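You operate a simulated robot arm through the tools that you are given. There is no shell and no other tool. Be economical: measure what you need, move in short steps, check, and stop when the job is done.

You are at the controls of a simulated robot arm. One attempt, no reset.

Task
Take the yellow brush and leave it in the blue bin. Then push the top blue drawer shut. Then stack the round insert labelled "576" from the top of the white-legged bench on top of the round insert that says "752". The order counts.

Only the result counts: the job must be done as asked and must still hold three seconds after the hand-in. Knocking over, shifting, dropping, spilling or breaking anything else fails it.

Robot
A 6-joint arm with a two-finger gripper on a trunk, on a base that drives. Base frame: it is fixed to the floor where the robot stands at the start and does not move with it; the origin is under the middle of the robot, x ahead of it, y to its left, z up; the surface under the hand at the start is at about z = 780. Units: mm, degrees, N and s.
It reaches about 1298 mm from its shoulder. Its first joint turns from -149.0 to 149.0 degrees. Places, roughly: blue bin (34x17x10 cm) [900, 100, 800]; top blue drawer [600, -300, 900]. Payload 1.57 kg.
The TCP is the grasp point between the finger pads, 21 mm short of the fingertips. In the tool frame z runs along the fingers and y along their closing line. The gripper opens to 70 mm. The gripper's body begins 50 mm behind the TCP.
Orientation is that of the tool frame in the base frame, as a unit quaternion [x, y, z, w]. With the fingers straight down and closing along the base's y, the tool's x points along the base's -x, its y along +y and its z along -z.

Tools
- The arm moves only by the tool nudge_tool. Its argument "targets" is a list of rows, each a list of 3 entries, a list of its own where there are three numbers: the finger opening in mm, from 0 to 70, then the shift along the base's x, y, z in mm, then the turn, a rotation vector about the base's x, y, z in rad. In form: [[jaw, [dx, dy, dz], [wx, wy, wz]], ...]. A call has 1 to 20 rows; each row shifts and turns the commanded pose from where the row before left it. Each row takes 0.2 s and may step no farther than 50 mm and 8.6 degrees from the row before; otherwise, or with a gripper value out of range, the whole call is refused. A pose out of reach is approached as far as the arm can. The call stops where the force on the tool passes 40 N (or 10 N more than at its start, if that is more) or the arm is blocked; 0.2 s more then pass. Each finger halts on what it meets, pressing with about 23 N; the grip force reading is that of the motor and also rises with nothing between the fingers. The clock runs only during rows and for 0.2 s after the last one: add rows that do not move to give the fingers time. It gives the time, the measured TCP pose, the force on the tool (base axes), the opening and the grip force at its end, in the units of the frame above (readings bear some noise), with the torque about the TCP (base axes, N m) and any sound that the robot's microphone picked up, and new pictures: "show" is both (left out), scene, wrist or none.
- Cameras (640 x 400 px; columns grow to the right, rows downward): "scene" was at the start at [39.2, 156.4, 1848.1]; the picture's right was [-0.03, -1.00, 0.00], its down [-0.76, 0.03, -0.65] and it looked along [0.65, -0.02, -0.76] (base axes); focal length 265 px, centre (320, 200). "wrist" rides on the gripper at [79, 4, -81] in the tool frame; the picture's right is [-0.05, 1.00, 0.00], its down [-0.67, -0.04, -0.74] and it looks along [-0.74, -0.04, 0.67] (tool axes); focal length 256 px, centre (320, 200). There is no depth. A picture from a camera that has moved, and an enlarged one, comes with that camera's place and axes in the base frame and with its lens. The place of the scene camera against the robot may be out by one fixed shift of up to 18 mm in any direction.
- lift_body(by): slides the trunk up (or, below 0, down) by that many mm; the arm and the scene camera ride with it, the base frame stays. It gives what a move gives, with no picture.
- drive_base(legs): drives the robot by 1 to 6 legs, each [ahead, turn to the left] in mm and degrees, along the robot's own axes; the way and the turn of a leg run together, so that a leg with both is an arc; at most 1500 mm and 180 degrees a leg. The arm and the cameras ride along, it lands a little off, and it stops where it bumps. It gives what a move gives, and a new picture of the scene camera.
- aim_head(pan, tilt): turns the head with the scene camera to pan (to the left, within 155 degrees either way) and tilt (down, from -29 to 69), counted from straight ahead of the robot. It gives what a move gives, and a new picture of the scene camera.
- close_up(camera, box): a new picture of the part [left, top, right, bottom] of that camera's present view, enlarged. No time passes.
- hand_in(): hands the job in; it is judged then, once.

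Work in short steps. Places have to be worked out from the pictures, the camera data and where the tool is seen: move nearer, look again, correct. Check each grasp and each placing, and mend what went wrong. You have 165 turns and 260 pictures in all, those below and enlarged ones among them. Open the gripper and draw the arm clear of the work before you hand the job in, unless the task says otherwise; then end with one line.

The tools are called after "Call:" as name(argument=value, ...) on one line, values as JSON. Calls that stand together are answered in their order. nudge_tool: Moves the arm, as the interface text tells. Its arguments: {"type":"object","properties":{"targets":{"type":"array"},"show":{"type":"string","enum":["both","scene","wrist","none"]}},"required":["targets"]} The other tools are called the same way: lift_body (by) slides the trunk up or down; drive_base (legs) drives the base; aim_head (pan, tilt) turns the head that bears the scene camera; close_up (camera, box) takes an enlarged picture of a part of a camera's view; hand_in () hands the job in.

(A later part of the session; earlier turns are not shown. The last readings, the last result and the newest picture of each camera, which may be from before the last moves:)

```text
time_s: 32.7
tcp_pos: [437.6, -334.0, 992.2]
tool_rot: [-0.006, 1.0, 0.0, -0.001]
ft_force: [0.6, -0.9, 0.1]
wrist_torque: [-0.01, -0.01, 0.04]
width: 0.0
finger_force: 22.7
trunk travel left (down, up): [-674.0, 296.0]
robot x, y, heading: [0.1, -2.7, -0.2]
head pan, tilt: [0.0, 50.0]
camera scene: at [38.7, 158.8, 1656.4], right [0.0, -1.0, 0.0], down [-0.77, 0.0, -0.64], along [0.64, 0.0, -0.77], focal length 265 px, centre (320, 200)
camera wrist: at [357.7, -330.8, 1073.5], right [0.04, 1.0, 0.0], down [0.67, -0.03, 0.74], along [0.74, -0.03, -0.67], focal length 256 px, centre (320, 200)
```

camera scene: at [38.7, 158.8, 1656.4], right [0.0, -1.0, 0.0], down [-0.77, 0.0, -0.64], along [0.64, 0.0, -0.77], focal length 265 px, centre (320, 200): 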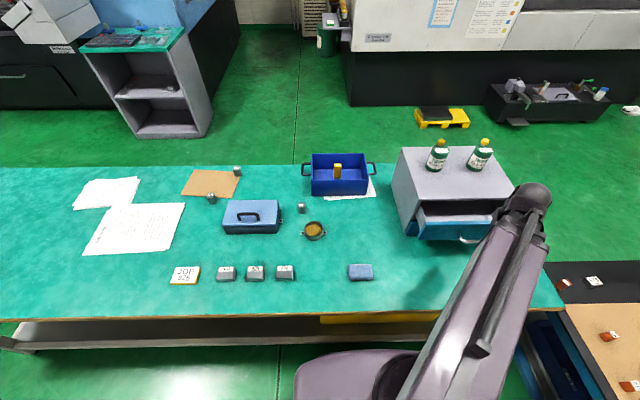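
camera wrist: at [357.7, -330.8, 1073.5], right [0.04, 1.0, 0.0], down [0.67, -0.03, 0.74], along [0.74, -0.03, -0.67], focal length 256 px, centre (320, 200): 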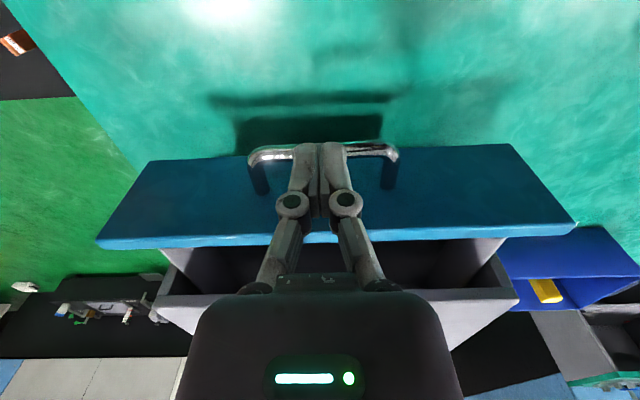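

The bar is still consistent at x≈468, so the fingers have about 15 mm clearance. I lower to z≈935.

Call:
lift_body(by=-57)

Call:
nudge_tool(targets=[[0, [10, 0, 0], [0, 0, 0]]])

```text
time_s: 33.7
tcp_pos: [436.1, -334.1, 935.0]
tool_rot: [-0.005, 1.0, 0.0, 0.0]
ft_force: [-0.3, -0.8, -0.6]
wrist_torque: [-0.01, -0.02, -0.02]
width: 0.0
finger_force: 23.0
trunk travel left (down, up): [-617.0, 353.0]
robot x, y, heading: [-1.0, -2.9, 0.1]
head pan, tilt: [0.0, 50.0]
```

```text
time_s: 34.1
tcp_pos: [446.6, -334.9, 935.5]
tool_rot: [-0.005, 1.0, 0.0, 0.0]
ft_force: [0.2, 0.3, -0.1]
wrist_torque: [-0.01, 0.0, -0.02]
width: 0.2
finger_force: 23.7
trunk travel left (down, up): [-617.0, 353.0]
robot x, y, heading: [-0.4, -6.4, -0.2]
head pan, tilt: [0.0, 50.0]
camera scene: at [38.8, 158.8, 1599.4], right [0.0, -1.0, 0.0], down [-0.77, 0.0, -0.64], along [0.64, 0.0, -0.77], focal length 265 px, centre (320, 200)
camera wrist: at [368.1, -330.9, 1016.5], right [0.04, 1.0, 0.0], down [0.67, -0.03, 0.74], along [0.74, -0.03, -0.67], focal length 256 px, centre (320, 200)
```

scene: 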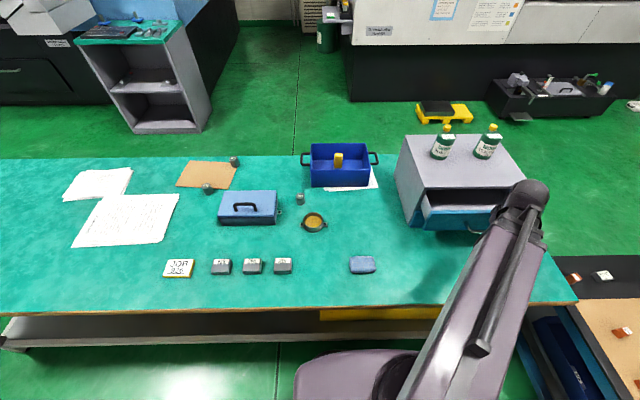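
wrist: 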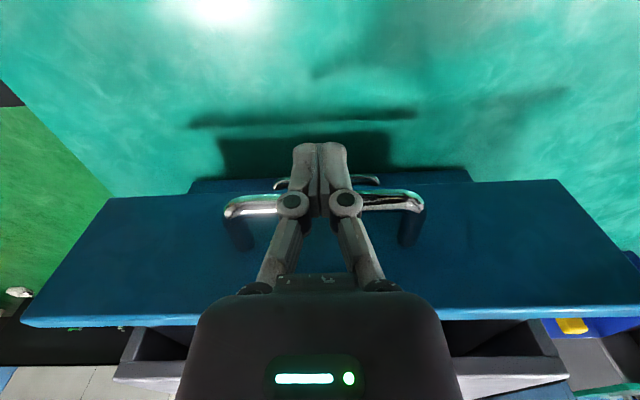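

The fingers stand right before the upper handle bar, with the lower drawer's handle well below. I push gently along +x.

Call:
nudge_tool(targets=[[0, [8, 0, 0], [0, 0, 0]], [0, [8, 0, 0], [0, 0, 0]], [0, [8, 0, 0], [0, 0, 0]], [0, [8, 0, 0], [0, 0, 0]], [0, [8, 0, 0], [0, 0, 0]]])

```text
time_s: 35.3
tcp_pos: [486.5, -334.4, 936.0]
tool_rot: [-0.005, 1.0, 0.001, 0.0]
ft_force: [-0.1, -0.6, 0.3]
wrist_torque: [0.01, -0.01, 0.0]
width: 0.2
finger_force: 22.8
trunk travel left (down, up): [-617.0, 353.0]
robot x, y, heading: [-0.2, -4.5, -0.2]
head pan, tilt: [0.0, 50.0]
camera scene: at [38.7, 158.9, 1599.3], right [0.0, -1.0, 0.0], down [-0.77, 0.0, -0.64], along [0.64, 0.0, -0.77], focal length 265 px, centre (320, 200)
camera wrist: at [407.5, -330.7, 1016.5], right [0.04, 1.0, 0.0], down [0.67, -0.03, 0.75], along [0.74, -0.03, -0.67], focal length 256 px, centre (320, 200)
```

scene: 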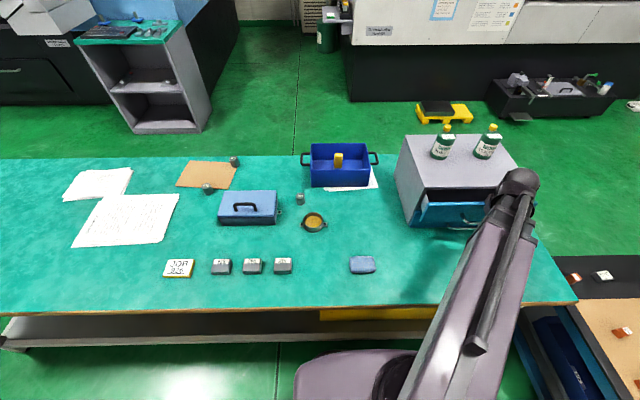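
wrist: 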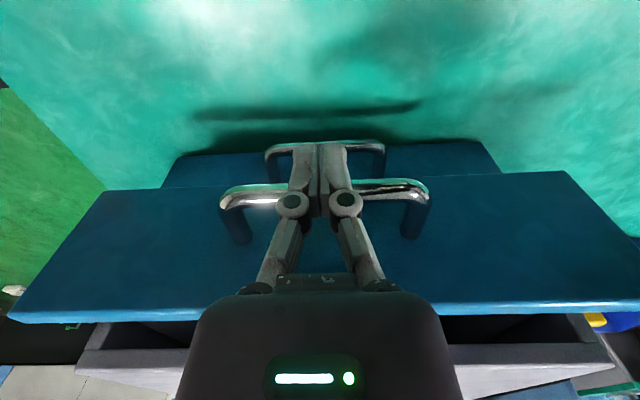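

The drawer is sliding. I keep pushing in small steps.

Call:
nudge_tool(targets=[[0, [8, 0, 0], [0, 0, 0]], [0, [8, 0, 0], [0, 0, 0]], [0, [8, 0, 0], [0, 0, 0]], [0, [8, 0, 0], [0, 0, 0]], [0, [6, 0, 0], [0, 0, 0]]])

```text
time_s: 36.5
tcp_pos: [524.3, -335.3, 935.1]
tool_rot: [-0.005, 1.0, 0.0, 0.0]
ft_force: [-1.4, -0.5, 0.5]
wrist_torque: [0.0, 0.05, 0.0]
width: 0.0
finger_force: 23.4
trunk travel left (down, up): [-617.0, 353.0]
robot x, y, heading: [0.4, -6.7, -0.2]
head pan, tilt: [0.0, 50.0]
camera scene: at [38.6, 158.9, 1599.3], right [0.0, -1.0, 0.0], down [-0.77, 0.0, -0.64], along [0.64, 0.0, -0.77], focal length 265 px, centre (320, 200)
camera wrist: at [445.1, -330.9, 1016.5], right [0.04, 1.0, 0.0], down [0.67, -0.03, 0.75], along [0.74, -0.03, -0.67], focal length 256 px, centre (320, 200)
```

scene: 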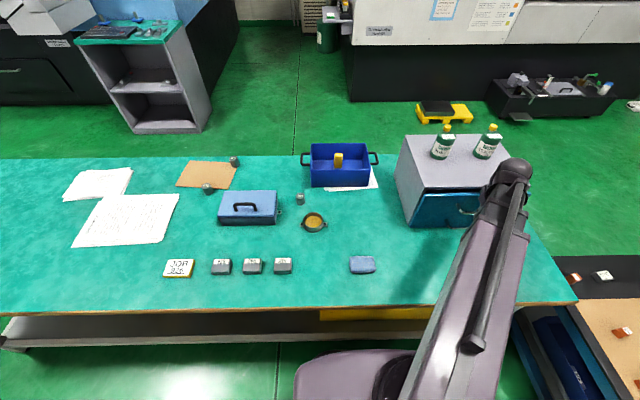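
wrist: 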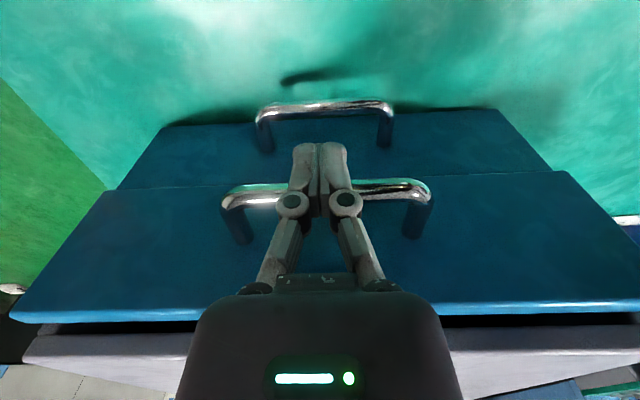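

Nearly closed. I continue in 3 mm steps and watch for the end stop.

Call:
nudge_tool(targets=[[0, [3, 0, 0], [0, 0, 0]], [0, [3, 0, 0], [0, 0, 0]], [0, [3, 0, 0], [0, 0, 0]]])

```text
time_s: 37.3
tcp_pos: [531.4, -334.7, 936.4]
tool_rot: [-0.005, 1.0, 0.001, -0.001]
ft_force: [-12.4, -1.6, -4.0]
wrist_torque: [0.01, 0.11, 0.05]
width: 0.0
finger_force: 23.5
trunk travel left (down, up): [-617.0, 353.0]
robot x, y, heading: [-1.1, -6.2, -0.4]
head pan, tilt: [0.0, 50.0]
camera scene: at [37.6, 158.5, 1599.3], right [0.0, -1.0, 0.0], down [-0.77, 0.0, -0.64], along [0.64, 0.0, -0.77], focal length 265 px, centre (320, 200)
camera wrist: at [452.1, -330.8, 1016.8], right [0.04, 1.0, 0.0], down [0.67, -0.03, 0.74], along [0.74, -0.03, -0.67], focal length 256 px, centre (320, 200)
```

scene: 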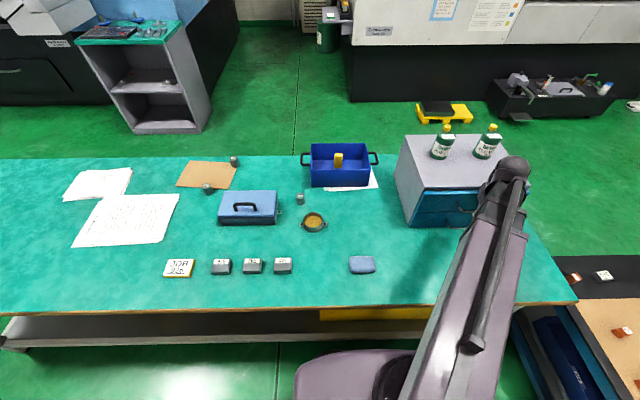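
wrist: 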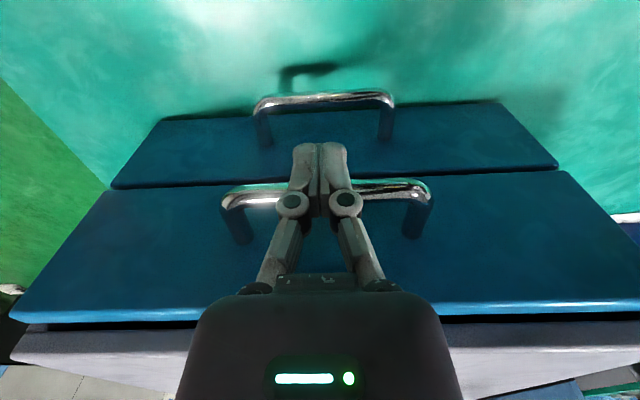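

Reaction has risen to 12 N. I zoom in to check whether the drawer is flush with the lower one.

Call:
close_up(camera="scene", box=[380, 110, 560, 240])

Call:
close_up(camera="wrist", box=[0, 240, 200, 380])

Call:
close_up(camera="wrist", box=[460, 120, 640, 360])

```text
3.08 times, centred on (470, 175) of scene
camera zoom: at [37.6, 158.5, 1599.3], right [0.0, -1.0, 0.0], down [-0.77, 0.0, -0.64], along [0.64, 0.0, -0.77], focal length 814 px, centre (-142, 277)
```

zoom: 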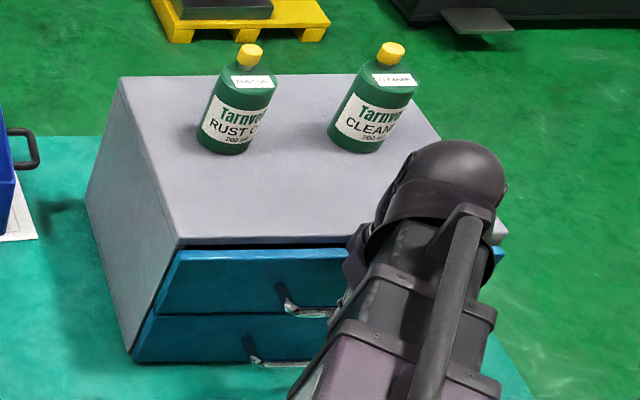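

```text
2.86 times, centred on (100, 310) of wrist
camera zoom: at [452.1, -330.8, 1016.8], right [0.04, 1.0, 0.0], down [0.67, -0.03, 0.74], along [0.74, -0.03, -0.67], focal length 731 px, centre (949, -114)
```

zoom: 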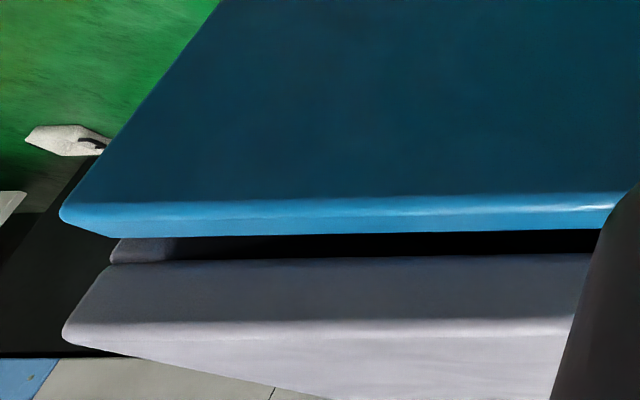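

```text
1.67 times, centred on (550, 240) of wrist
camera zoom: at [452.1, -330.8, 1016.8], right [0.04, 1.0, 0.0], down [0.67, -0.03, 0.74], along [0.74, -0.03, -0.67], focal length 427 px, centre (-63, 133)
```

zoom: 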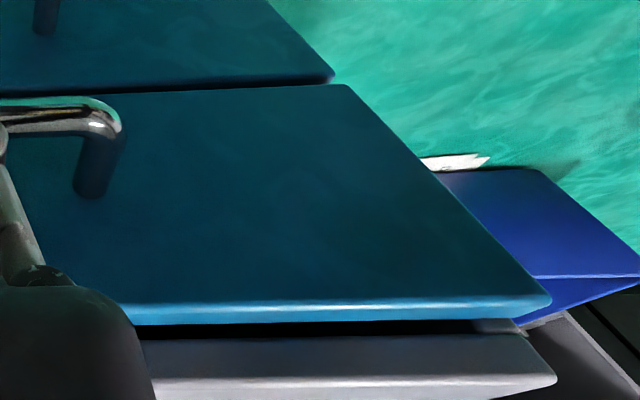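

There may be a 2–3 mm gap left compared with the lower drawer, so I push slightly more while watching the force.

Call:
nudge_tool(targets=[[0, [1.5, 0, 0], [0, 0, 0]], [0, [1.5, 0, 0], [0, 0, 0]], [0, [0, 0, 0], [0, 0, 0]]], show="wrist")

```text
time_s: 38.0
tcp_pos: [531.0, -334.6, 936.0]
tool_rot: [-0.005, 1.0, 0.0, -0.004]
ft_force: [-9.8, -1.6, -3.6]
wrist_torque: [-0.13, 0.09, 0.06]
width: 0.0
finger_force: 28.5
trunk travel left (down, up): [-617.0, 353.0]
robot x, y, heading: [-0.9, -6.8, -0.3]
head pan, tilt: [0.0, 50.0]
stopped in row 3: the force on the tool passed its limit at 41 N (the readings are from after the stop); the commanded pose is now the measured one
camera wrist: at [452.8, -330.5, 1017.8], right [0.04, 1.0, 0.0], down [0.67, -0.03, 0.74], along [0.74, -0.03, -0.67], focal length 256 px, centre (320, 200)
```

wrist: 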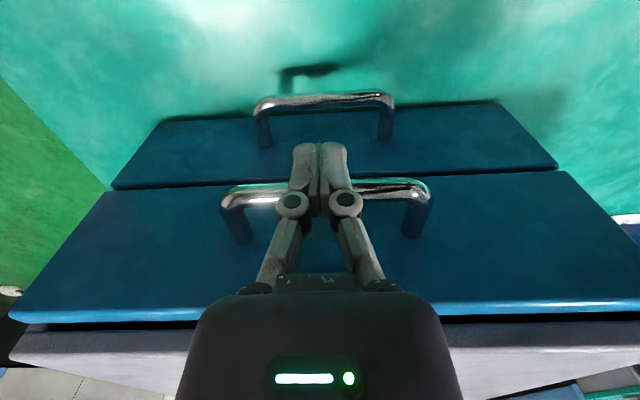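

A solid stop at 41 N, so the drawer is fully home. I back off, raise the trunk and check.

Call:
nudge_tool(targets=[[0, [-10, 0, 0], [0, 0, 0]], [0, [-35, 0, 0], [0, 0, 0]], [0, [-30, 0, 0], [0, 0, 0]]], show="none")

Call:
lift_body(by=150)

Call:
nudge_tool(targets=[[0, [0, 0, 0], [0, 0, 0]]])

```text
time_s: 38.8
tcp_pos: [458.6, -335.2, 936.0]
tool_rot: [-0.006, 1.0, 0.0, -0.003]
ft_force: [0.5, -0.9, 0.0]
wrist_torque: [-0.02, 0.0, 0.02]
width: 0.0
finger_force: 28.5
trunk travel left (down, up): [-617.0, 353.0]
robot x, y, heading: [-1.0, -4.8, -0.0]
head pan, tilt: [0.0, 50.0]
```

```text
time_s: 40.6
tcp_pos: [457.7, -334.8, 1085.9]
tool_rot: [-0.005, 1.0, 0.0, -0.003]
ft_force: [-0.6, 0.7, -0.1]
wrist_torque: [0.04, -0.02, 0.02]
width: 0.0
finger_force: 28.9
trunk travel left (down, up): [-767.0, 203.0]
robot x, y, heading: [-0.7, -4.0, -0.1]
head pan, tilt: [0.0, 50.0]
```

```text
time_s: 41.0
tcp_pos: [458.0, -335.3, 1086.3]
tool_rot: [-0.005, 1.0, -0.001, -0.002]
ft_force: [-0.1, 0.3, -0.3]
wrist_torque: [0.01, 0.02, 0.0]
width: 0.0
finger_force: 28.5
trunk travel left (down, up): [-767.0, 203.0]
robot x, y, heading: [-3.1, -4.3, -0.2]
head pan, tilt: [0.0, 50.0]
camera scene: at [38.6, 158.8, 1749.3], right [0.0, -1.0, 0.0], down [-0.77, 0.0, -0.64], along [0.64, 0.0, -0.77], focal length 265 px, centre (320, 200)
camera wrist: at [379.3, -330.6, 1167.0], right [0.04, 1.0, 0.0], down [0.67, -0.03, 0.74], along [0.74, -0.03, -0.67], focal length 256 px, centre (320, 200)
```

scene: 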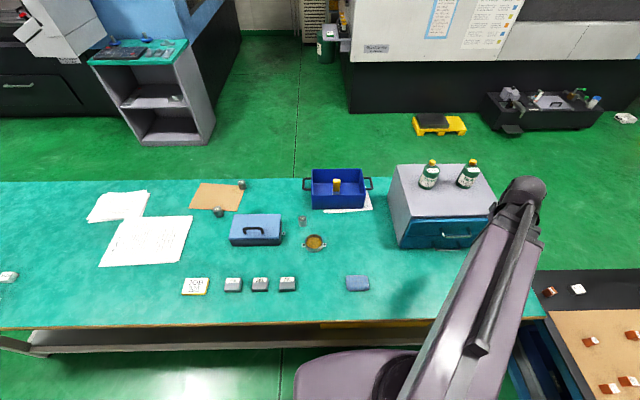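
wrist: 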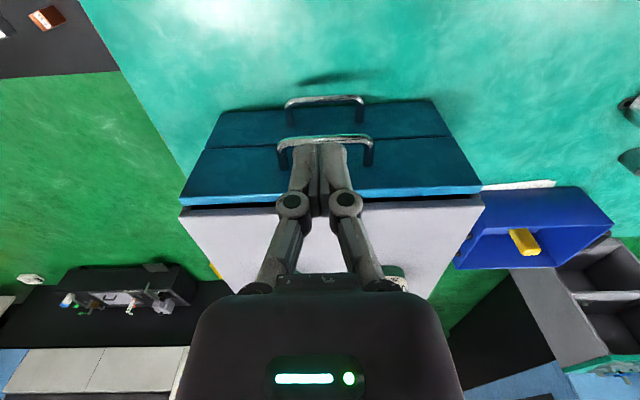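

The drawer is shut and the bottles are undisturbed. Next is the 576 insert, estimated at [700, 243]; I swing the hand back along an arc, open the jaws and look.

Call:
nudge_tool(targets=[[0, [22, 43, 0], [0, 0, 0]], [0, [20, 44, 0], [0, 0, 0]], [0, [17, 45, 0], [0, 0, 0]], [0, [15, 46, 0], [0, 0, 0]], [0, [13, 47, 0], [0, 0, 0]], [20, [8, 48, 0], [0, 0, 0]], [40, [5, 48, 0], [0, 0, 0]], [60, [2, 48, 0], [0, 0, 0]], [70, [2, 48, 0], [0, 0, 0]], [70, [4, 48, 0], [0, 0, 0]], [70, [4, 48, 0], [0, 0, 0]], [70, [4, 48, 0], [0, 0, 0]], [70, [16, 17, 0], [0, 0, 0]], [70, [10, 0, 0], [0, 0, 0]]], show="none")

Call:
lift_body(by=-80)

Call:
nudge_tool(targets=[[70, [0, 0, 0], [0, 0, 0]]])

```text
time_s: 44.0
tcp_pos: [600.8, 243.7, 1085.1]
tool_rot: [-0.005, 1.0, 0.0, -0.003]
ft_force: [-0.1, -0.5, 0.5]
wrist_torque: [0.0, 0.0, -0.02]
width: 70.0
finger_force: 0.1
trunk travel left (down, up): [-767.0, 203.0]
robot x, y, heading: [2.9, -6.1, 0.1]
head pan, tilt: [0.0, 50.0]
```

```text
time_s: 45.1
tcp_pos: [600.8, 241.5, 1006.0]
tool_rot: [-0.005, 1.0, 0.0, -0.004]
ft_force: [-0.4, 0.3, -0.3]
wrist_torque: [0.01, 0.01, 0.06]
width: 70.1
finger_force: 0.1
trunk travel left (down, up): [-687.0, 283.0]
robot x, y, heading: [-0.2, -2.6, -0.2]
head pan, tilt: [0.0, 50.0]
```

```text
time_s: 45.5
tcp_pos: [601.1, 242.3, 1005.9]
tool_rot: [-0.005, 1.0, 0.001, -0.004]
ft_force: [-0.7, -0.7, 0.1]
wrist_torque: [-0.01, 0.0, -0.03]
width: 70.0
finger_force: 0.0
trunk travel left (down, up): [-687.0, 283.0]
robot x, y, heading: [-1.3, -6.3, -0.1]
head pan, tilt: [0.0, 50.0]
camera scene: at [38.6, 158.9, 1669.4], right [0.0, -1.0, 0.0], down [-0.77, 0.0, -0.64], along [0.64, 0.0, -0.77], focal length 265 px, centre (320, 200)
camera wrist: at [521.4, 246.4, 1087.1], right [0.04, 1.0, 0.0], down [0.67, -0.03, 0.74], along [0.74, -0.03, -0.67], focal length 256 px, centre (320, 200)
```

scene: 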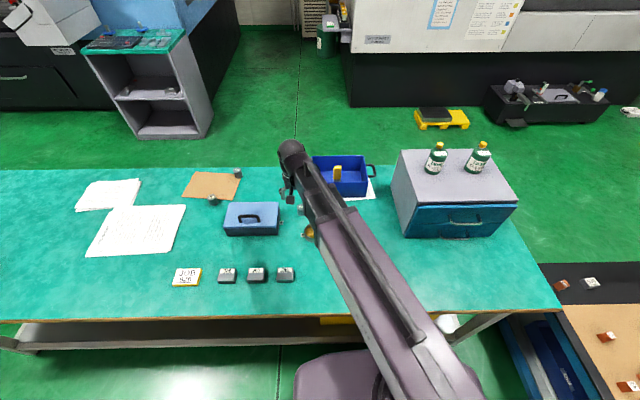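
wrist: 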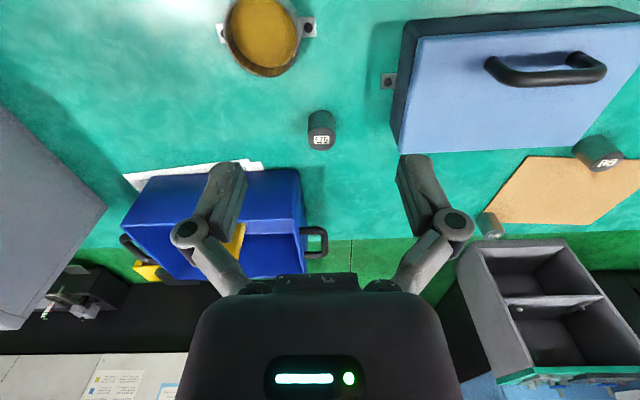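

Call:
close_up(camera="wrist", box=[280, 90, 360, 170])

Call:
close_up(camera="wrist", box=[540, 110, 640, 200])

```text
5.00 times, centred on (320, 130) of wrist
camera zoom: at [521.4, 246.4, 1087.1], right [0.04, 1.0, 0.0], down [0.67, -0.03, 0.74], along [0.74, -0.03, -0.67], focal length 1280 px, centre (320, 550)
```

zoom: 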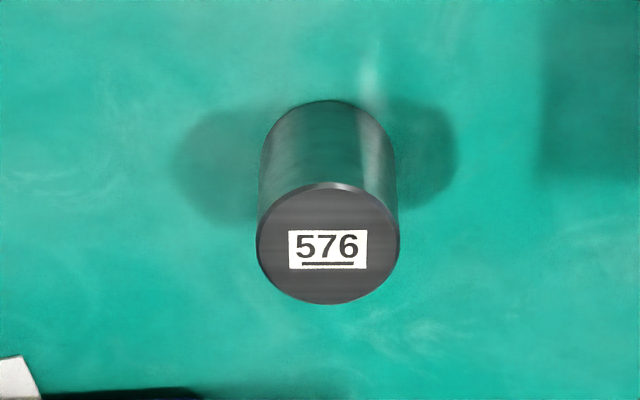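

```text
4.44 times, centred on (590, 155) of wrist
camera zoom: at [521.4, 246.4, 1087.1], right [0.04, 1.0, 0.0], down [0.67, -0.03, 0.74], along [0.74, -0.03, -0.67], focal length 1138 px, centre (-880, 400)
```

zoom: 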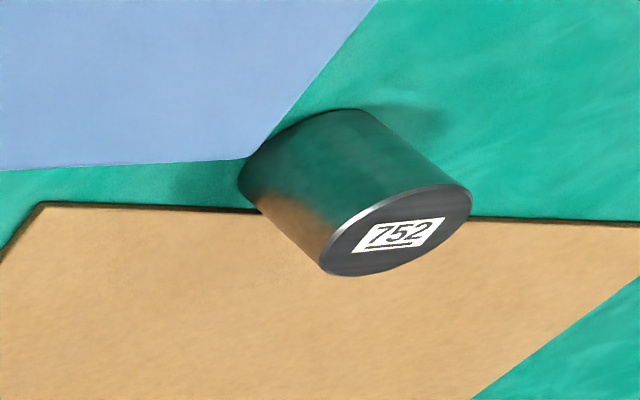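

576: centre about [705, 241], diameter 35, top z≈819. 752: about [757, 623], similar size. I move above 576 and lower to a check height.

Call:
nudge_tool(targets=[[70, [40, -1, 0], [0, 0, 0]], [70, [40, 0, 0], [0, 0, 0]], [70, [24, 0, 0], [0, 0, 0]]], show="none")

Call:
lift_body(by=-140)

Call:
nudge_tool(targets=[[70, [0, 0, 0], [0, 0, 0]]])

```text
time_s: 46.4
tcp_pos: [705.1, 243.9, 1005.7]
tool_rot: [-0.005, 1.0, 0.0, -0.004]
ft_force: [-0.5, -0.3, -0.4]
wrist_torque: [-0.03, 0.0, 0.0]
width: 70.1
finger_force: 0.1
trunk travel left (down, up): [-687.0, 283.0]
robot x, y, heading: [-4.2, -5.3, 0.0]
head pan, tilt: [0.0, 50.0]
```

```text
time_s: 48.0
tcp_pos: [704.2, 242.0, 866.7]
tool_rot: [-0.005, 1.0, 0.0, -0.004]
ft_force: [0.4, -1.0, 0.1]
wrist_torque: [0.0, -0.03, -0.01]
width: 70.2
finger_force: 0.1
trunk travel left (down, up): [-547.0, 423.0]
robot x, y, heading: [-0.3, -6.0, -0.1]
head pan, tilt: [0.0, 50.0]
```

```text
time_s: 48.4
tcp_pos: [704.8, 242.4, 865.9]
tool_rot: [-0.006, 1.0, 0.0, -0.004]
ft_force: [0.2, 0.3, -0.3]
wrist_torque: [0.01, -0.03, 0.01]
width: 70.0
finger_force: 0.0
trunk travel left (down, up): [-547.0, 423.0]
robot x, y, heading: [-0.6, -5.5, -0.3]
head pan, tilt: [0.0, 50.0]
camera scene: at [38.7, 158.9, 1529.4], right [0.0, -1.0, 0.0], down [-0.77, 0.0, -0.64], along [0.64, 0.0, -0.77], focal length 265 px, centre (320, 200)
camera wrist: at [625.5, 246.4, 947.0], right [0.04, 1.0, 0.0], down [0.67, -0.03, 0.74], along [0.74, -0.03, -0.67], focal length 256 px, centre (320, 200)
```

scene: 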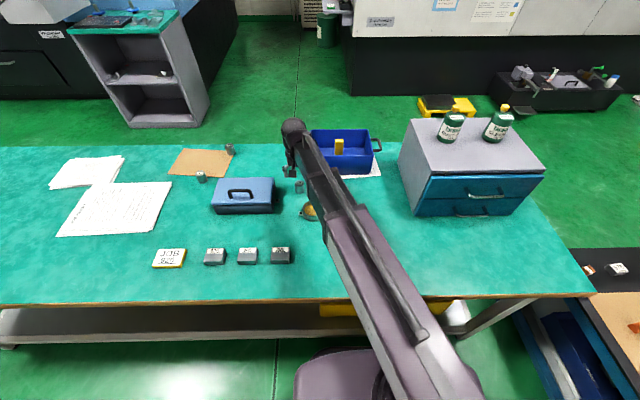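
wrist: 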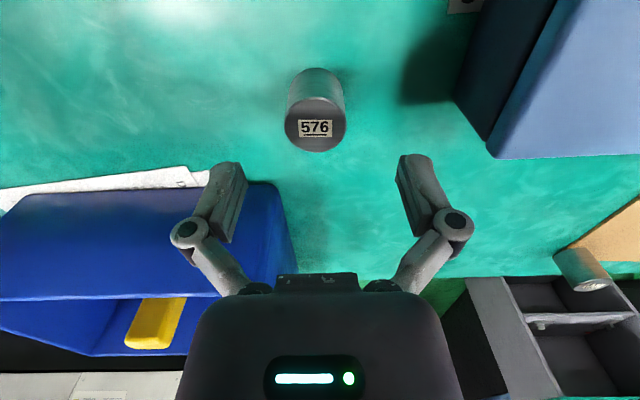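

Centring is confirmed (705, 241). I lower to z≈808 and close on it.

Call:
lift_body(by=-58)

Call:
nudge_tool(targets=[[40, [0, -1, 0], [0, 0, 0]], [25, [0, 0, 0], [0, 0, 0]], [25, [0, 0, 0], [0, 0, 0]], [25, [0, 0, 0], [0, 0, 0]], [25, [0, 0, 0], [0, 0, 0]]], show="wrist")

```text
time_s: 49.4
tcp_pos: [703.0, 242.3, 807.9]
tool_rot: [-0.006, 1.0, 0.0, -0.003]
ft_force: [-0.4, 0.3, 0.3]
wrist_torque: [-0.01, -0.02, 0.03]
width: 70.3
finger_force: 0.1
trunk travel left (down, up): [-489.0, 481.0]
robot x, y, heading: [-0.2, -4.6, 0.0]
head pan, tilt: [0.0, 50.0]
```

```text
time_s: 50.6
tcp_pos: [703.7, 241.8, 808.7]
tool_rot: [-0.005, 1.0, 0.0, -0.003]
ft_force: [-0.6, -1.0, 3.5]
wrist_torque: [-0.06, 0.01, 0.0]
width: 35.6
finger_force: 23.1
trunk travel left (down, up): [-489.0, 481.0]
robot x, y, heading: [-1.6, -4.8, -0.3]
head pan, tilt: [0.0, 50.0]
camera wrist: at [625.4, 245.3, 889.2], right [0.04, 1.0, 0.0], down [0.67, -0.03, 0.74], along [0.74, -0.03, -0.67], focal length 256 px, centre (320, 200)
```

wrist: 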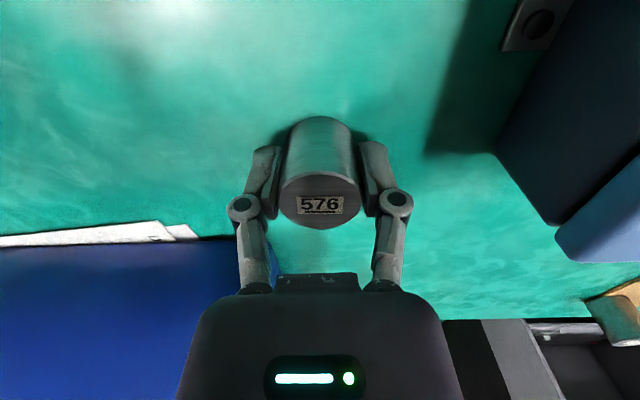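

576 is held (35.6 mm). I lift 160 mm and carry it toward 752, stopping short so the camera can see the target.

Call:
lift_body(by=160)

Call:
nudge_tool(targets=[[25, [0, 42, 0], [0, 0, 0]], [25, [0, 42, 0], [0, 0, 0]], [25, [0, 42, 0], [0, 0, 0]], [25, [0, 42, 0], [0, 0, 0]], [25, [0, 42, 0], [0, 0, 0]], [25, [0, 42, 0], [0, 0, 0]], [25, [0, 42, 0], [0, 0, 0]], [25, [0, 42, 0], [0, 0, 0]], [25, [-15, 45, 0], [0, 0, 0]], [25, [0, 0, 0], [0, 0, 0]]])

```text
time_s: 52.4
tcp_pos: [704.5, 243.1, 967.6]
tool_rot: [-0.006, 1.0, 0.0, -0.003]
ft_force: [0.3, -0.4, -3.4]
wrist_torque: [-0.02, 0.0, 0.05]
width: 35.8
finger_force: 22.6
trunk travel left (down, up): [-649.0, 321.0]
robot x, y, heading: [-2.4, -10.1, -0.2]
head pan, tilt: [0.0, 50.0]
```

```text
time_s: 54.6
tcp_pos: [689.1, 622.7, 967.6]
tool_rot: [-0.004, 1.0, 0.0, -0.002]
ft_force: [-0.2, -0.7, -3.2]
wrist_torque: [0.01, -0.05, -0.02]
width: 35.2
finger_force: 22.7
trunk travel left (down, up): [-649.0, 321.0]
robot x, y, heading: [-3.7, -7.9, -0.2]
head pan, tilt: [0.0, 50.0]
camera scene: at [38.9, 159.4, 1631.3], right [0.0, -1.0, 0.0], down [-0.77, 0.0, -0.64], along [0.64, 0.0, -0.77], focal length 265 px, centre (320, 200)
camera wrist: at [610.7, 625.8, 1048.7], right [0.04, 1.0, 0.0], down [0.67, -0.03, 0.74], along [0.74, -0.03, -0.67], focal length 256 px, centre (320, 200)
```

scene: 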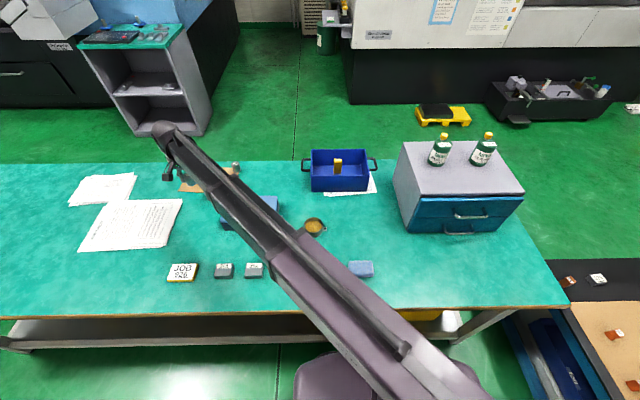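
wrist: 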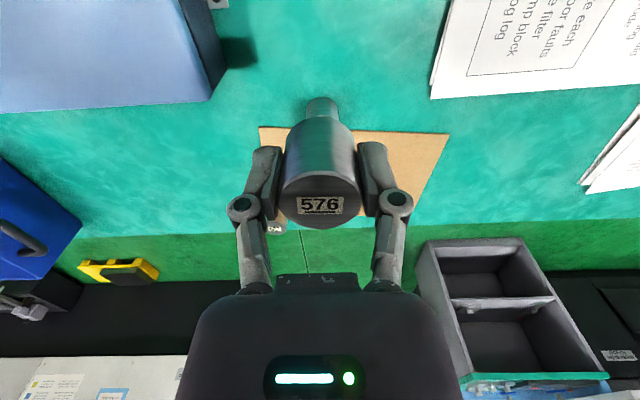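

The held insert hides 752. I shift sideways to look past it.

Call:
nudge_tool(targets=[[25, [0, -40, 0], [0, 0, 0]], [25, [0, -40, 0], [0, 0, 0]], [25, [0, 0, 0], [0, 0, 0]]], show="wrist")

Call:
close_up(camera="wrist", box=[360, 80, 460, 180])

```text
time_s: 55.4
tcp_pos: [690.5, 540.8, 967.6]
tool_rot: [-0.005, 1.0, -0.001, -0.004]
ft_force: [0.7, -0.7, -2.9]
wrist_torque: [0.0, 0.01, -0.07]
width: 35.6
finger_force: 23.2
trunk travel left (down, up): [-649.0, 321.0]
robot x, y, heading: [-1.4, -7.3, 0.0]
head pan, tilt: [0.0, 50.0]
camera wrist: at [611.5, 544.4, 1048.7], right [0.04, 1.0, 0.0], down [0.67, -0.03, 0.74], along [0.74, -0.03, -0.67], focal length 256 px, centre (320, 200)
```

wrist: 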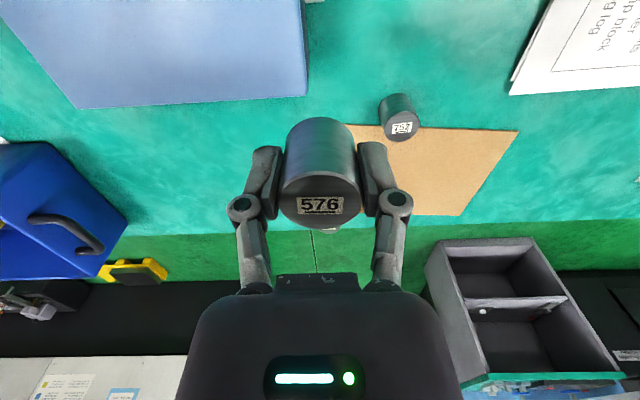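

```text
4.00 times, centred on (410, 130) of wrist
camera zoom: at [611.5, 544.4, 1048.7], right [0.04, 1.0, 0.0], down [0.67, -0.03, 0.74], along [0.74, -0.03, -0.67], focal length 1024 px, centre (-40, 480)
```

zoom: 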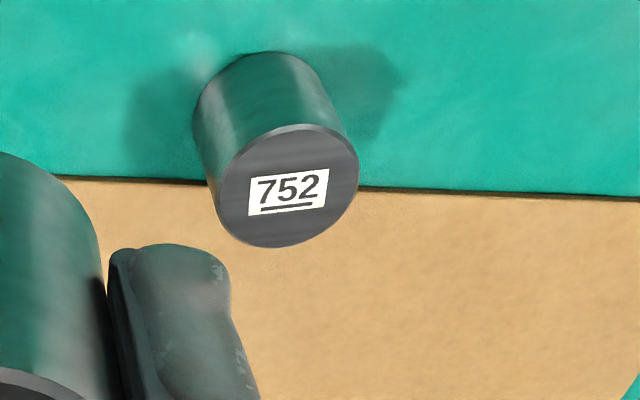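

752 measures about [757.5, 622.5], top z≈818.5, standing on the bench just off the board. I move directly above it.

Call:
nudge_tool(targets=[[25, [33, 41, 0], [0, 0, 0]], [25, [33, 41, 0], [0, 0, 0]], [25, [0, 0, 0], [0, 0, 0]]], show="none")

Call:
lift_body(by=-95)

Call:
nudge_tool(targets=[[25, [0, 0, 0], [0, 0, 0]]])

Call:
aim_head(pan=30, tilt=45)

```text
refused: row 1 steps farther than a row can; nothing moved
```

```text
time_s: 56.7
tcp_pos: [689.5, 541.3, 872.0]
tool_rot: [-0.005, 1.0, 0.0, -0.004]
ft_force: [-0.5, 0.2, 2.9]
wrist_torque: [-0.06, 0.03, 0.0]
width: 35.5
finger_force: 23.4
trunk travel left (down, up): [-554.0, 416.0]
robot x, y, heading: [0.3, -6.6, -0.1]
head pan, tilt: [0.0, 50.0]
```

```text
time_s: 57.1
tcp_pos: [688.8, 540.4, 872.7]
tool_rot: [-0.005, 1.0, 0.0, -0.004]
ft_force: [-1.0, 0.4, 2.5]
wrist_torque: [-0.08, 0.07, -0.02]
width: 35.4
finger_force: 23.0
trunk travel left (down, up): [-554.0, 416.0]
robot x, y, heading: [-3.9, -4.4, -0.1]
head pan, tilt: [0.0, 50.0]
camera scene: at [38.3, 158.8, 1536.4], right [0.0, -1.0, 0.0], down [-0.77, 0.0, -0.64], along [0.64, 0.0, -0.77], focal length 265 px, centre (320, 200)
camera wrist: at [610.8, 544.1, 954.3], right [0.04, 1.0, 0.0], down [0.67, -0.03, 0.74], along [0.74, -0.03, -0.67], focal length 256 px, centre (320, 200)
```

scene: 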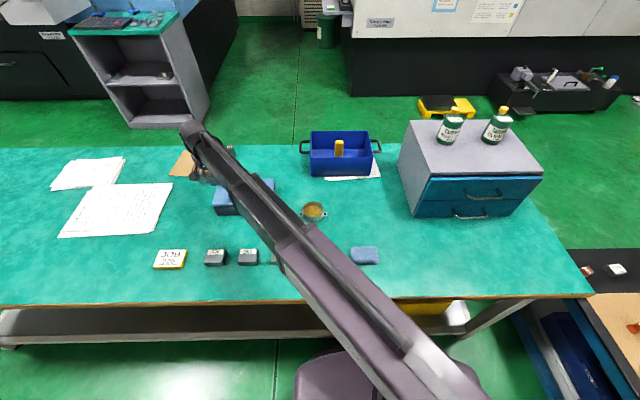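
wrist: 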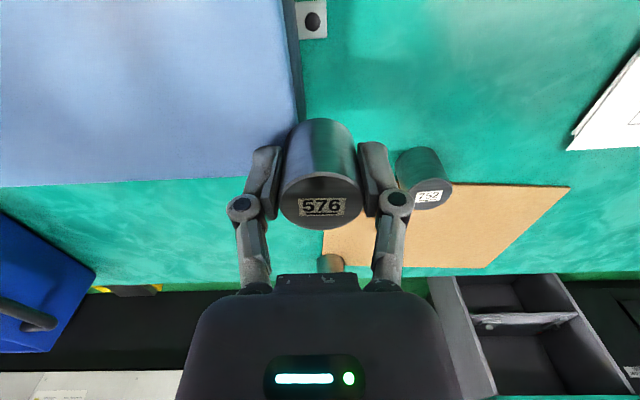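

```text
time_s: 58.1
tcp_pos: [689.2, 540.7, 873.0]
tool_rot: [-0.005, 1.0, 0.0, -0.003]
ft_force: [-2.4, -1.1, 2.1]
wrist_torque: [-0.03, 0.1, 0.01]
width: 35.4
finger_force: 23.0
trunk travel left (down, up): [-554.0, 416.0]
robot x, y, heading: [1.1, -6.9, 0.0]
head pan, tilt: [30.0, 45.0]
camera scene: at [31.8, 199.3, 1543.3], right [0.5, -0.87, 0.0], down [-0.61, -0.35, -0.71], along [0.61, 0.35, -0.71], focal length 265 px, centre (320, 200)
```

scene: 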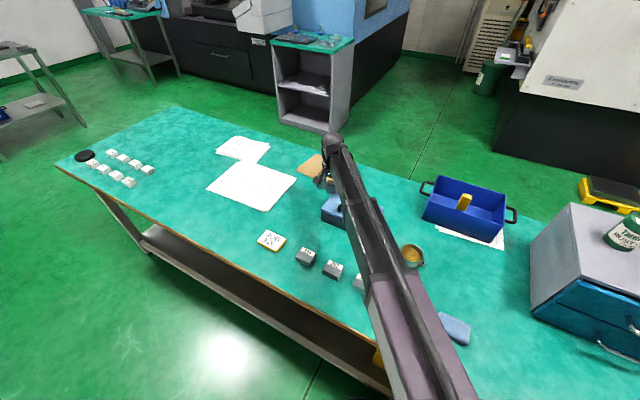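

The sideways move was refused, so the lowering happened over the toolbox corner, and the force reading (+2.5 N instead of −3) suggests light contact. I lift straight back up and inspect.

Call:
lift_body(by=95)

Call:
nudge_tool(targets=[[25, [0, 0, 0], [0, 0, 0]]], show="wrist")

Call:
close_up(camera="wrist", box=[220, 100, 420, 240])

```text
time_s: 59.4
tcp_pos: [690.1, 540.6, 967.7]
tool_rot: [-0.005, 1.0, 0.0, -0.003]
ft_force: [-0.5, 0.3, -4.4]
wrist_torque: [-0.01, 0.03, 0.0]
width: 35.6
finger_force: 22.5
trunk travel left (down, up): [-649.0, 321.0]
robot x, y, heading: [0.6, -5.5, -0.2]
head pan, tilt: [30.0, 45.0]
```

```text
time_s: 59.8
tcp_pos: [689.8, 540.6, 968.0]
tool_rot: [-0.005, 1.0, 0.001, -0.003]
ft_force: [-0.1, 0.0, -2.6]
wrist_torque: [0.0, -0.04, -0.01]
width: 35.6
finger_force: 23.1
trunk travel left (down, up): [-649.0, 321.0]
robot x, y, heading: [-0.7, -8.1, -0.2]
head pan, tilt: [30.0, 45.0]
camera wrist: at [611.4, 544.4, 1048.7], right [0.04, 1.0, 0.0], down [0.67, -0.03, 0.74], along [0.74, -0.03, -0.67], focal length 256 px, centre (320, 200)
```

wrist: 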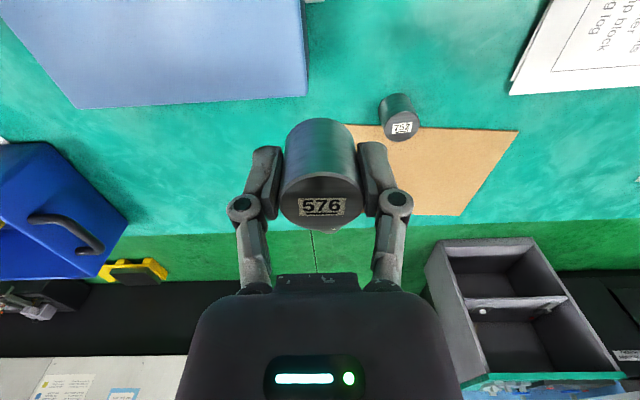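

```text
2.86 times, centred on (320, 170) of wrist
camera zoom: at [611.4, 544.4, 1048.7], right [0.04, 1.0, 0.0], down [0.67, -0.03, 0.74], along [0.74, -0.03, -0.67], focal length 731 px, centre (320, 286)
```

zoom: 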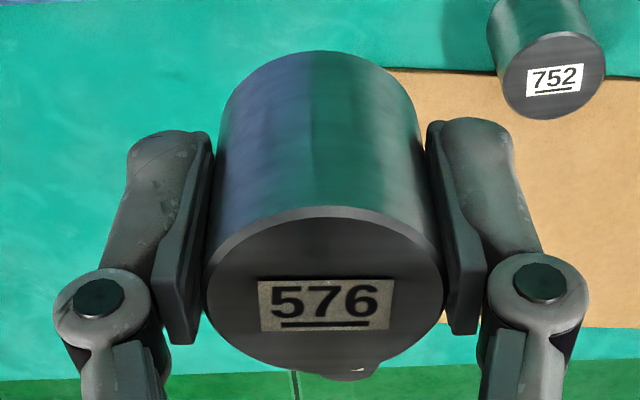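

No change: the toolbox is at the same place in the picture and the insert sits as before. I move above 752 in smaller rows (target about [757, 621.5]).

Call:
nudge_tool(targets=[[25, [22, 27, 0], [0, 0, 0]], [25, [22, 27, 0], [0, 0, 0]], [25, [22.5, 27, 0], [0, 0, 0]], [25, [0, 0, 0], [0, 0, 0]]], show="both")

```text
time_s: 60.8
tcp_pos: [757.1, 622.0, 967.1]
tool_rot: [-0.005, 1.0, 0.0, -0.004]
ft_force: [0.5, -0.5, -3.7]
wrist_torque: [0.0, -0.02, 0.0]
width: 35.6
finger_force: 23.5
trunk travel left (down, up): [-649.0, 321.0]
robot x, y, heading: [0.3, -4.9, -0.1]
head pan, tilt: [30.0, 45.0]
camera scene: at [32.4, 199.9, 1638.2], right [0.5, -0.87, 0.0], down [-0.61, -0.35, -0.71], along [0.61, 0.35, -0.71], focal length 265 px, centre (320, 200)
camera wrist: at [678.5, 626.2, 1048.8], right [0.04, 1.0, 0.0], down [0.67, -0.03, 0.74], along [0.74, -0.03, -0.67], focal length 256 px, centre (320, 200)
```

scene: 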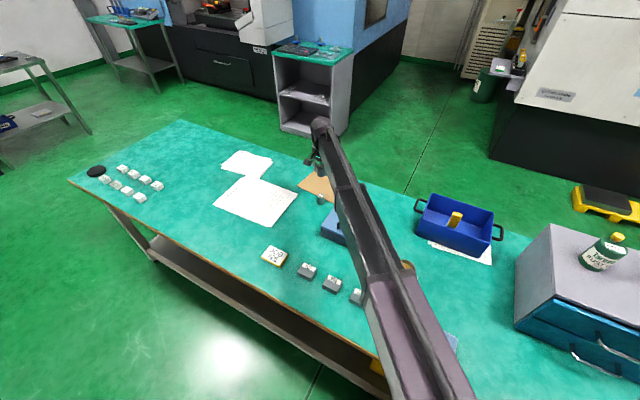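
wrist: 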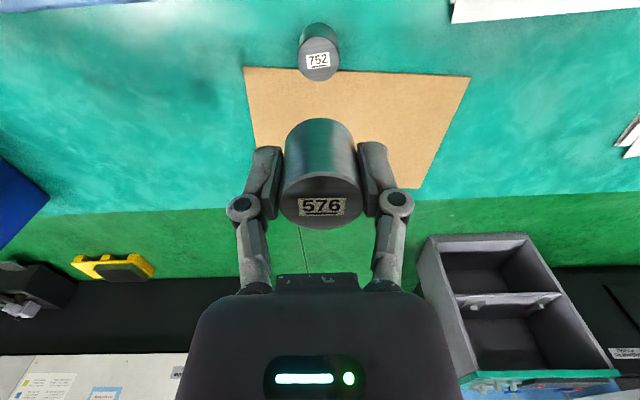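

752 is now visible below the held insert. I zoom in for a fine check.

Call:
close_up(camera="wrist", box=[280, 10, 360, 90])

Call:
close_up(camera="scene", box=[280, 110, 380, 220])

```text
5.00 times, centred on (320, 50) of wrist
camera zoom: at [678.5, 626.2, 1048.8], right [0.04, 1.0, 0.0], down [0.67, -0.03, 0.74], along [0.74, -0.03, -0.67], focal length 1280 px, centre (320, 950)
```

zoom: 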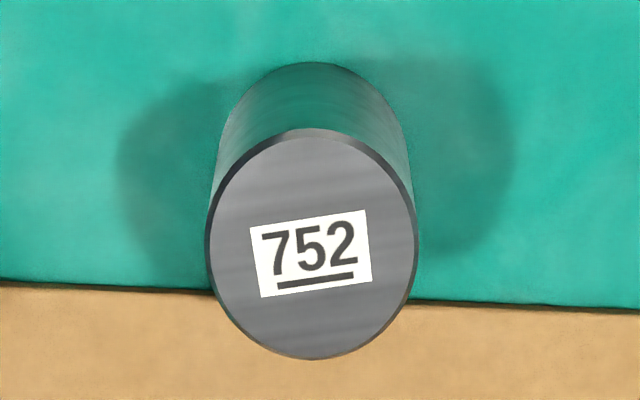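

```text
3.64 times, centred on (330, 165) of scene
camera zoom: at [32.4, 199.9, 1638.2], right [0.5, -0.87, 0.0], down [-0.61, -0.35, -0.71], along [0.61, 0.35, -0.71], focal length 962 px, centre (284, 327)
```

zoom: 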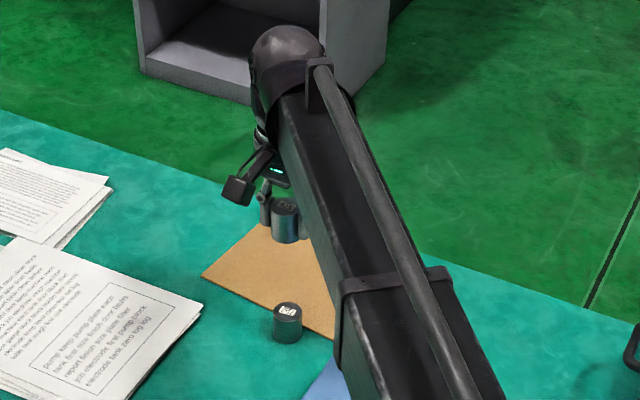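

Alignment is within about 1 mm. I trim (+0.5, −0.8) and lower to just above contact.

Call:
nudge_tool(targets=[[25, [0.5, -0.8, 0], [0, 0, 0]]], show="none")

Call:
lift_body(by=-100)

Call:
nudge_tool(targets=[[25, [0, 0, 0], [0, 0, 0]]])

Call:
close_up(camera="scene", box=[280, 120, 360, 200])

Call:
close_up(camera="wrist", box=[240, 60, 400, 240])

```text
time_s: 61.2
tcp_pos: [757.5, 620.9, 967.3]
tool_rot: [-0.005, 1.0, 0.0, -0.004]
ft_force: [-0.8, 0.1, -3.3]
wrist_torque: [0.01, 0.01, -0.02]
width: 35.4
finger_force: 23.2
trunk travel left (down, up): [-649.0, 321.0]
robot x, y, heading: [2.3, -7.3, -0.1]
head pan, tilt: [30.0, 45.0]
```

```text
time_s: 62.5
tcp_pos: [757.9, 620.2, 867.1]
tool_rot: [-0.005, 1.0, 0.0, -0.004]
ft_force: [-0.2, 0.2, -2.7]
wrist_torque: [0.01, 0.02, 0.0]
width: 35.5
finger_force: 23.4
trunk travel left (down, up): [-549.0, 421.0]
robot x, y, heading: [0.2, -4.8, -0.3]
head pan, tilt: [30.0, 45.0]
```

```text
time_s: 62.9
tcp_pos: [757.9, 621.5, 867.9]
tool_rot: [-0.005, 1.0, -0.001, -0.003]
ft_force: [-0.8, 0.2, -3.3]
wrist_torque: [-0.01, -0.04, -0.02]
width: 35.5
finger_force: 23.4
trunk travel left (down, up): [-549.0, 421.0]
robot x, y, heading: [0.1, -4.6, -0.2]
head pan, tilt: [30.0, 45.0]
camera scene: at [32.5, 199.9, 1538.2], right [0.5, -0.87, 0.0], down [-0.61, -0.35, -0.71], along [0.61, 0.35, -0.71], focal length 265 px, centre (320, 200)
camera wrist: at [678.7, 624.8, 948.7], right [0.04, 1.0, 0.0], down [0.67, -0.03, 0.74], along [0.74, -0.03, -0.67], focal length 256 px, centre (320, 200)
```

scene: 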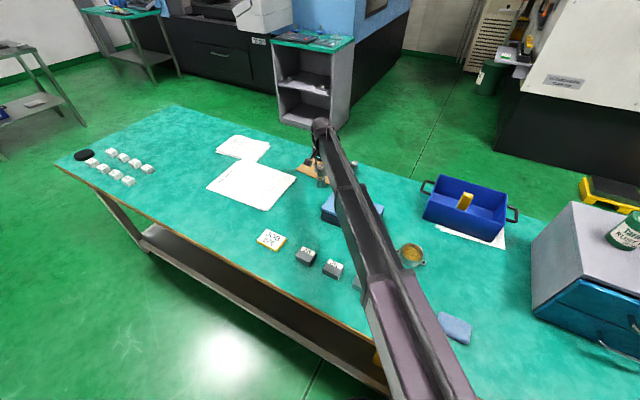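
wrist: 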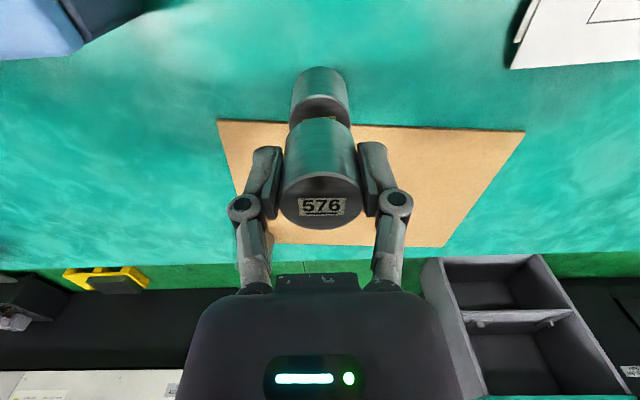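

```text
5.00 times, centred on (320, 160) of scene
camera zoom: at [32.5, 199.9, 1538.2], right [0.5, -0.87, 0.0], down [-0.61, -0.35, -0.71], along [0.61, 0.35, -0.71], focal length 1323 px, centre (320, 400)
```

zoom: 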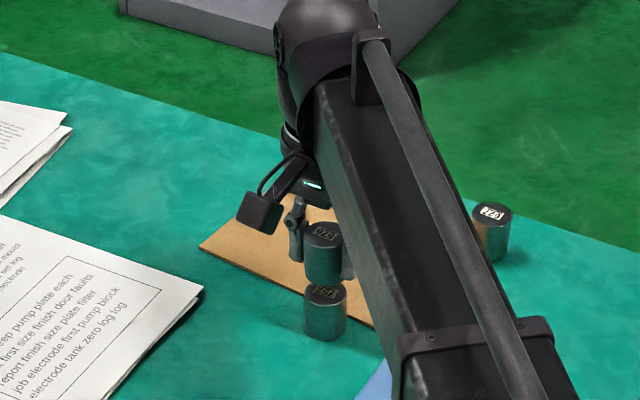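

```text
2.22 times, centred on (320, 150) of wrist
camera zoom: at [678.7, 624.8, 948.7], right [0.04, 1.0, 0.0], down [0.67, -0.03, 0.74], along [0.74, -0.03, -0.67], focal length 569 px, centre (320, 311)
```

zoom: 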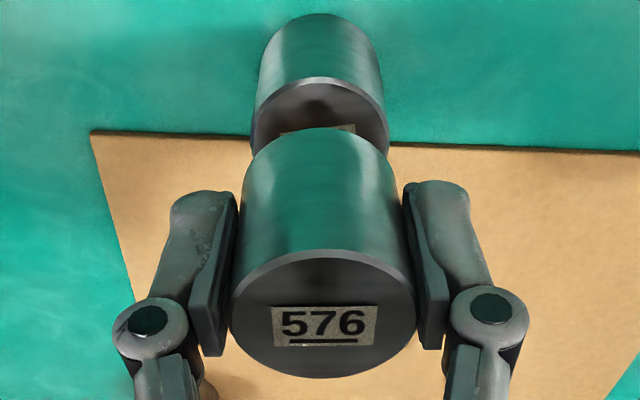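

The two are well aligned. I lower 17 mm, then small steps until contact.

Call:
lift_body(by=-17)

Call:
lift_body(by=-2)

```text
time_s: 63.5
tcp_pos: [757.7, 620.8, 850.6]
tool_rot: [-0.005, 1.0, 0.0, -0.004]
ft_force: [0.3, 0.0, -2.5]
wrist_torque: [-0.03, 0.03, 0.03]
width: 35.1
finger_force: 22.8
trunk travel left (down, up): [-532.0, 438.0]
robot x, y, heading: [-0.5, -6.2, 0.2]
head pan, tilt: [30.0, 45.0]
```

```text
time_s: 64.0
tcp_pos: [757.2, 621.2, 849.5]
tool_rot: [-0.006, 1.0, 0.0, -0.004]
ft_force: [0.8, -0.7, -3.4]
wrist_torque: [0.01, 0.01, -0.03]
width: 35.7
finger_force: 22.7
trunk travel left (down, up): [-530.0, 440.0]
robot x, y, heading: [-1.0, -6.4, 0.1]
head pan, tilt: [30.0, 45.0]
```

No contact yet, so I lower further by 1.5 mm at a time.

Call:
lift_body(by=-1.5)

Call:
close_up(camera="wrist", box=[240, 60, 400, 240])

```text
time_s: 64.6
tcp_pos: [758.1, 621.4, 847.3]
tool_rot: [-0.005, 1.0, 0.002, -0.002]
ft_force: [2.6, 2.6, 5.5]
wrist_torque: [0.21, -0.06, 0.0]
width: 35.4
finger_force: 22.6
trunk travel left (down, up): [-529.0, 441.0]
robot x, y, heading: [0.6, -7.5, 0.1]
head pan, tilt: [30.0, 45.0]
```

```text
2.22 times, centred on (320, 150) of wrist
camera zoom: at [678.5, 624.7, 928.9], right [0.04, 1.0, 0.0], down [0.67, -0.03, 0.74], along [0.74, -0.03, -0.67], focal length 569 px, centre (320, 311)
```

zoom: 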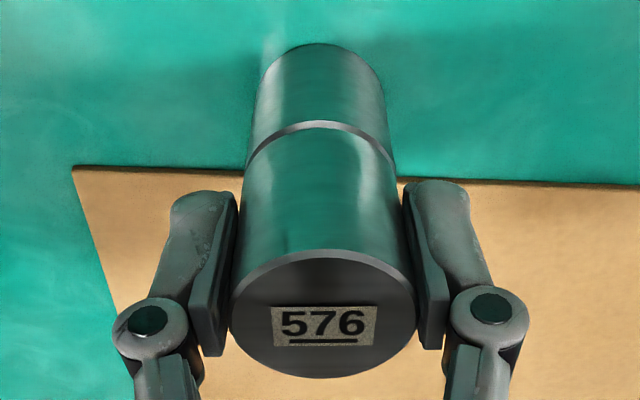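

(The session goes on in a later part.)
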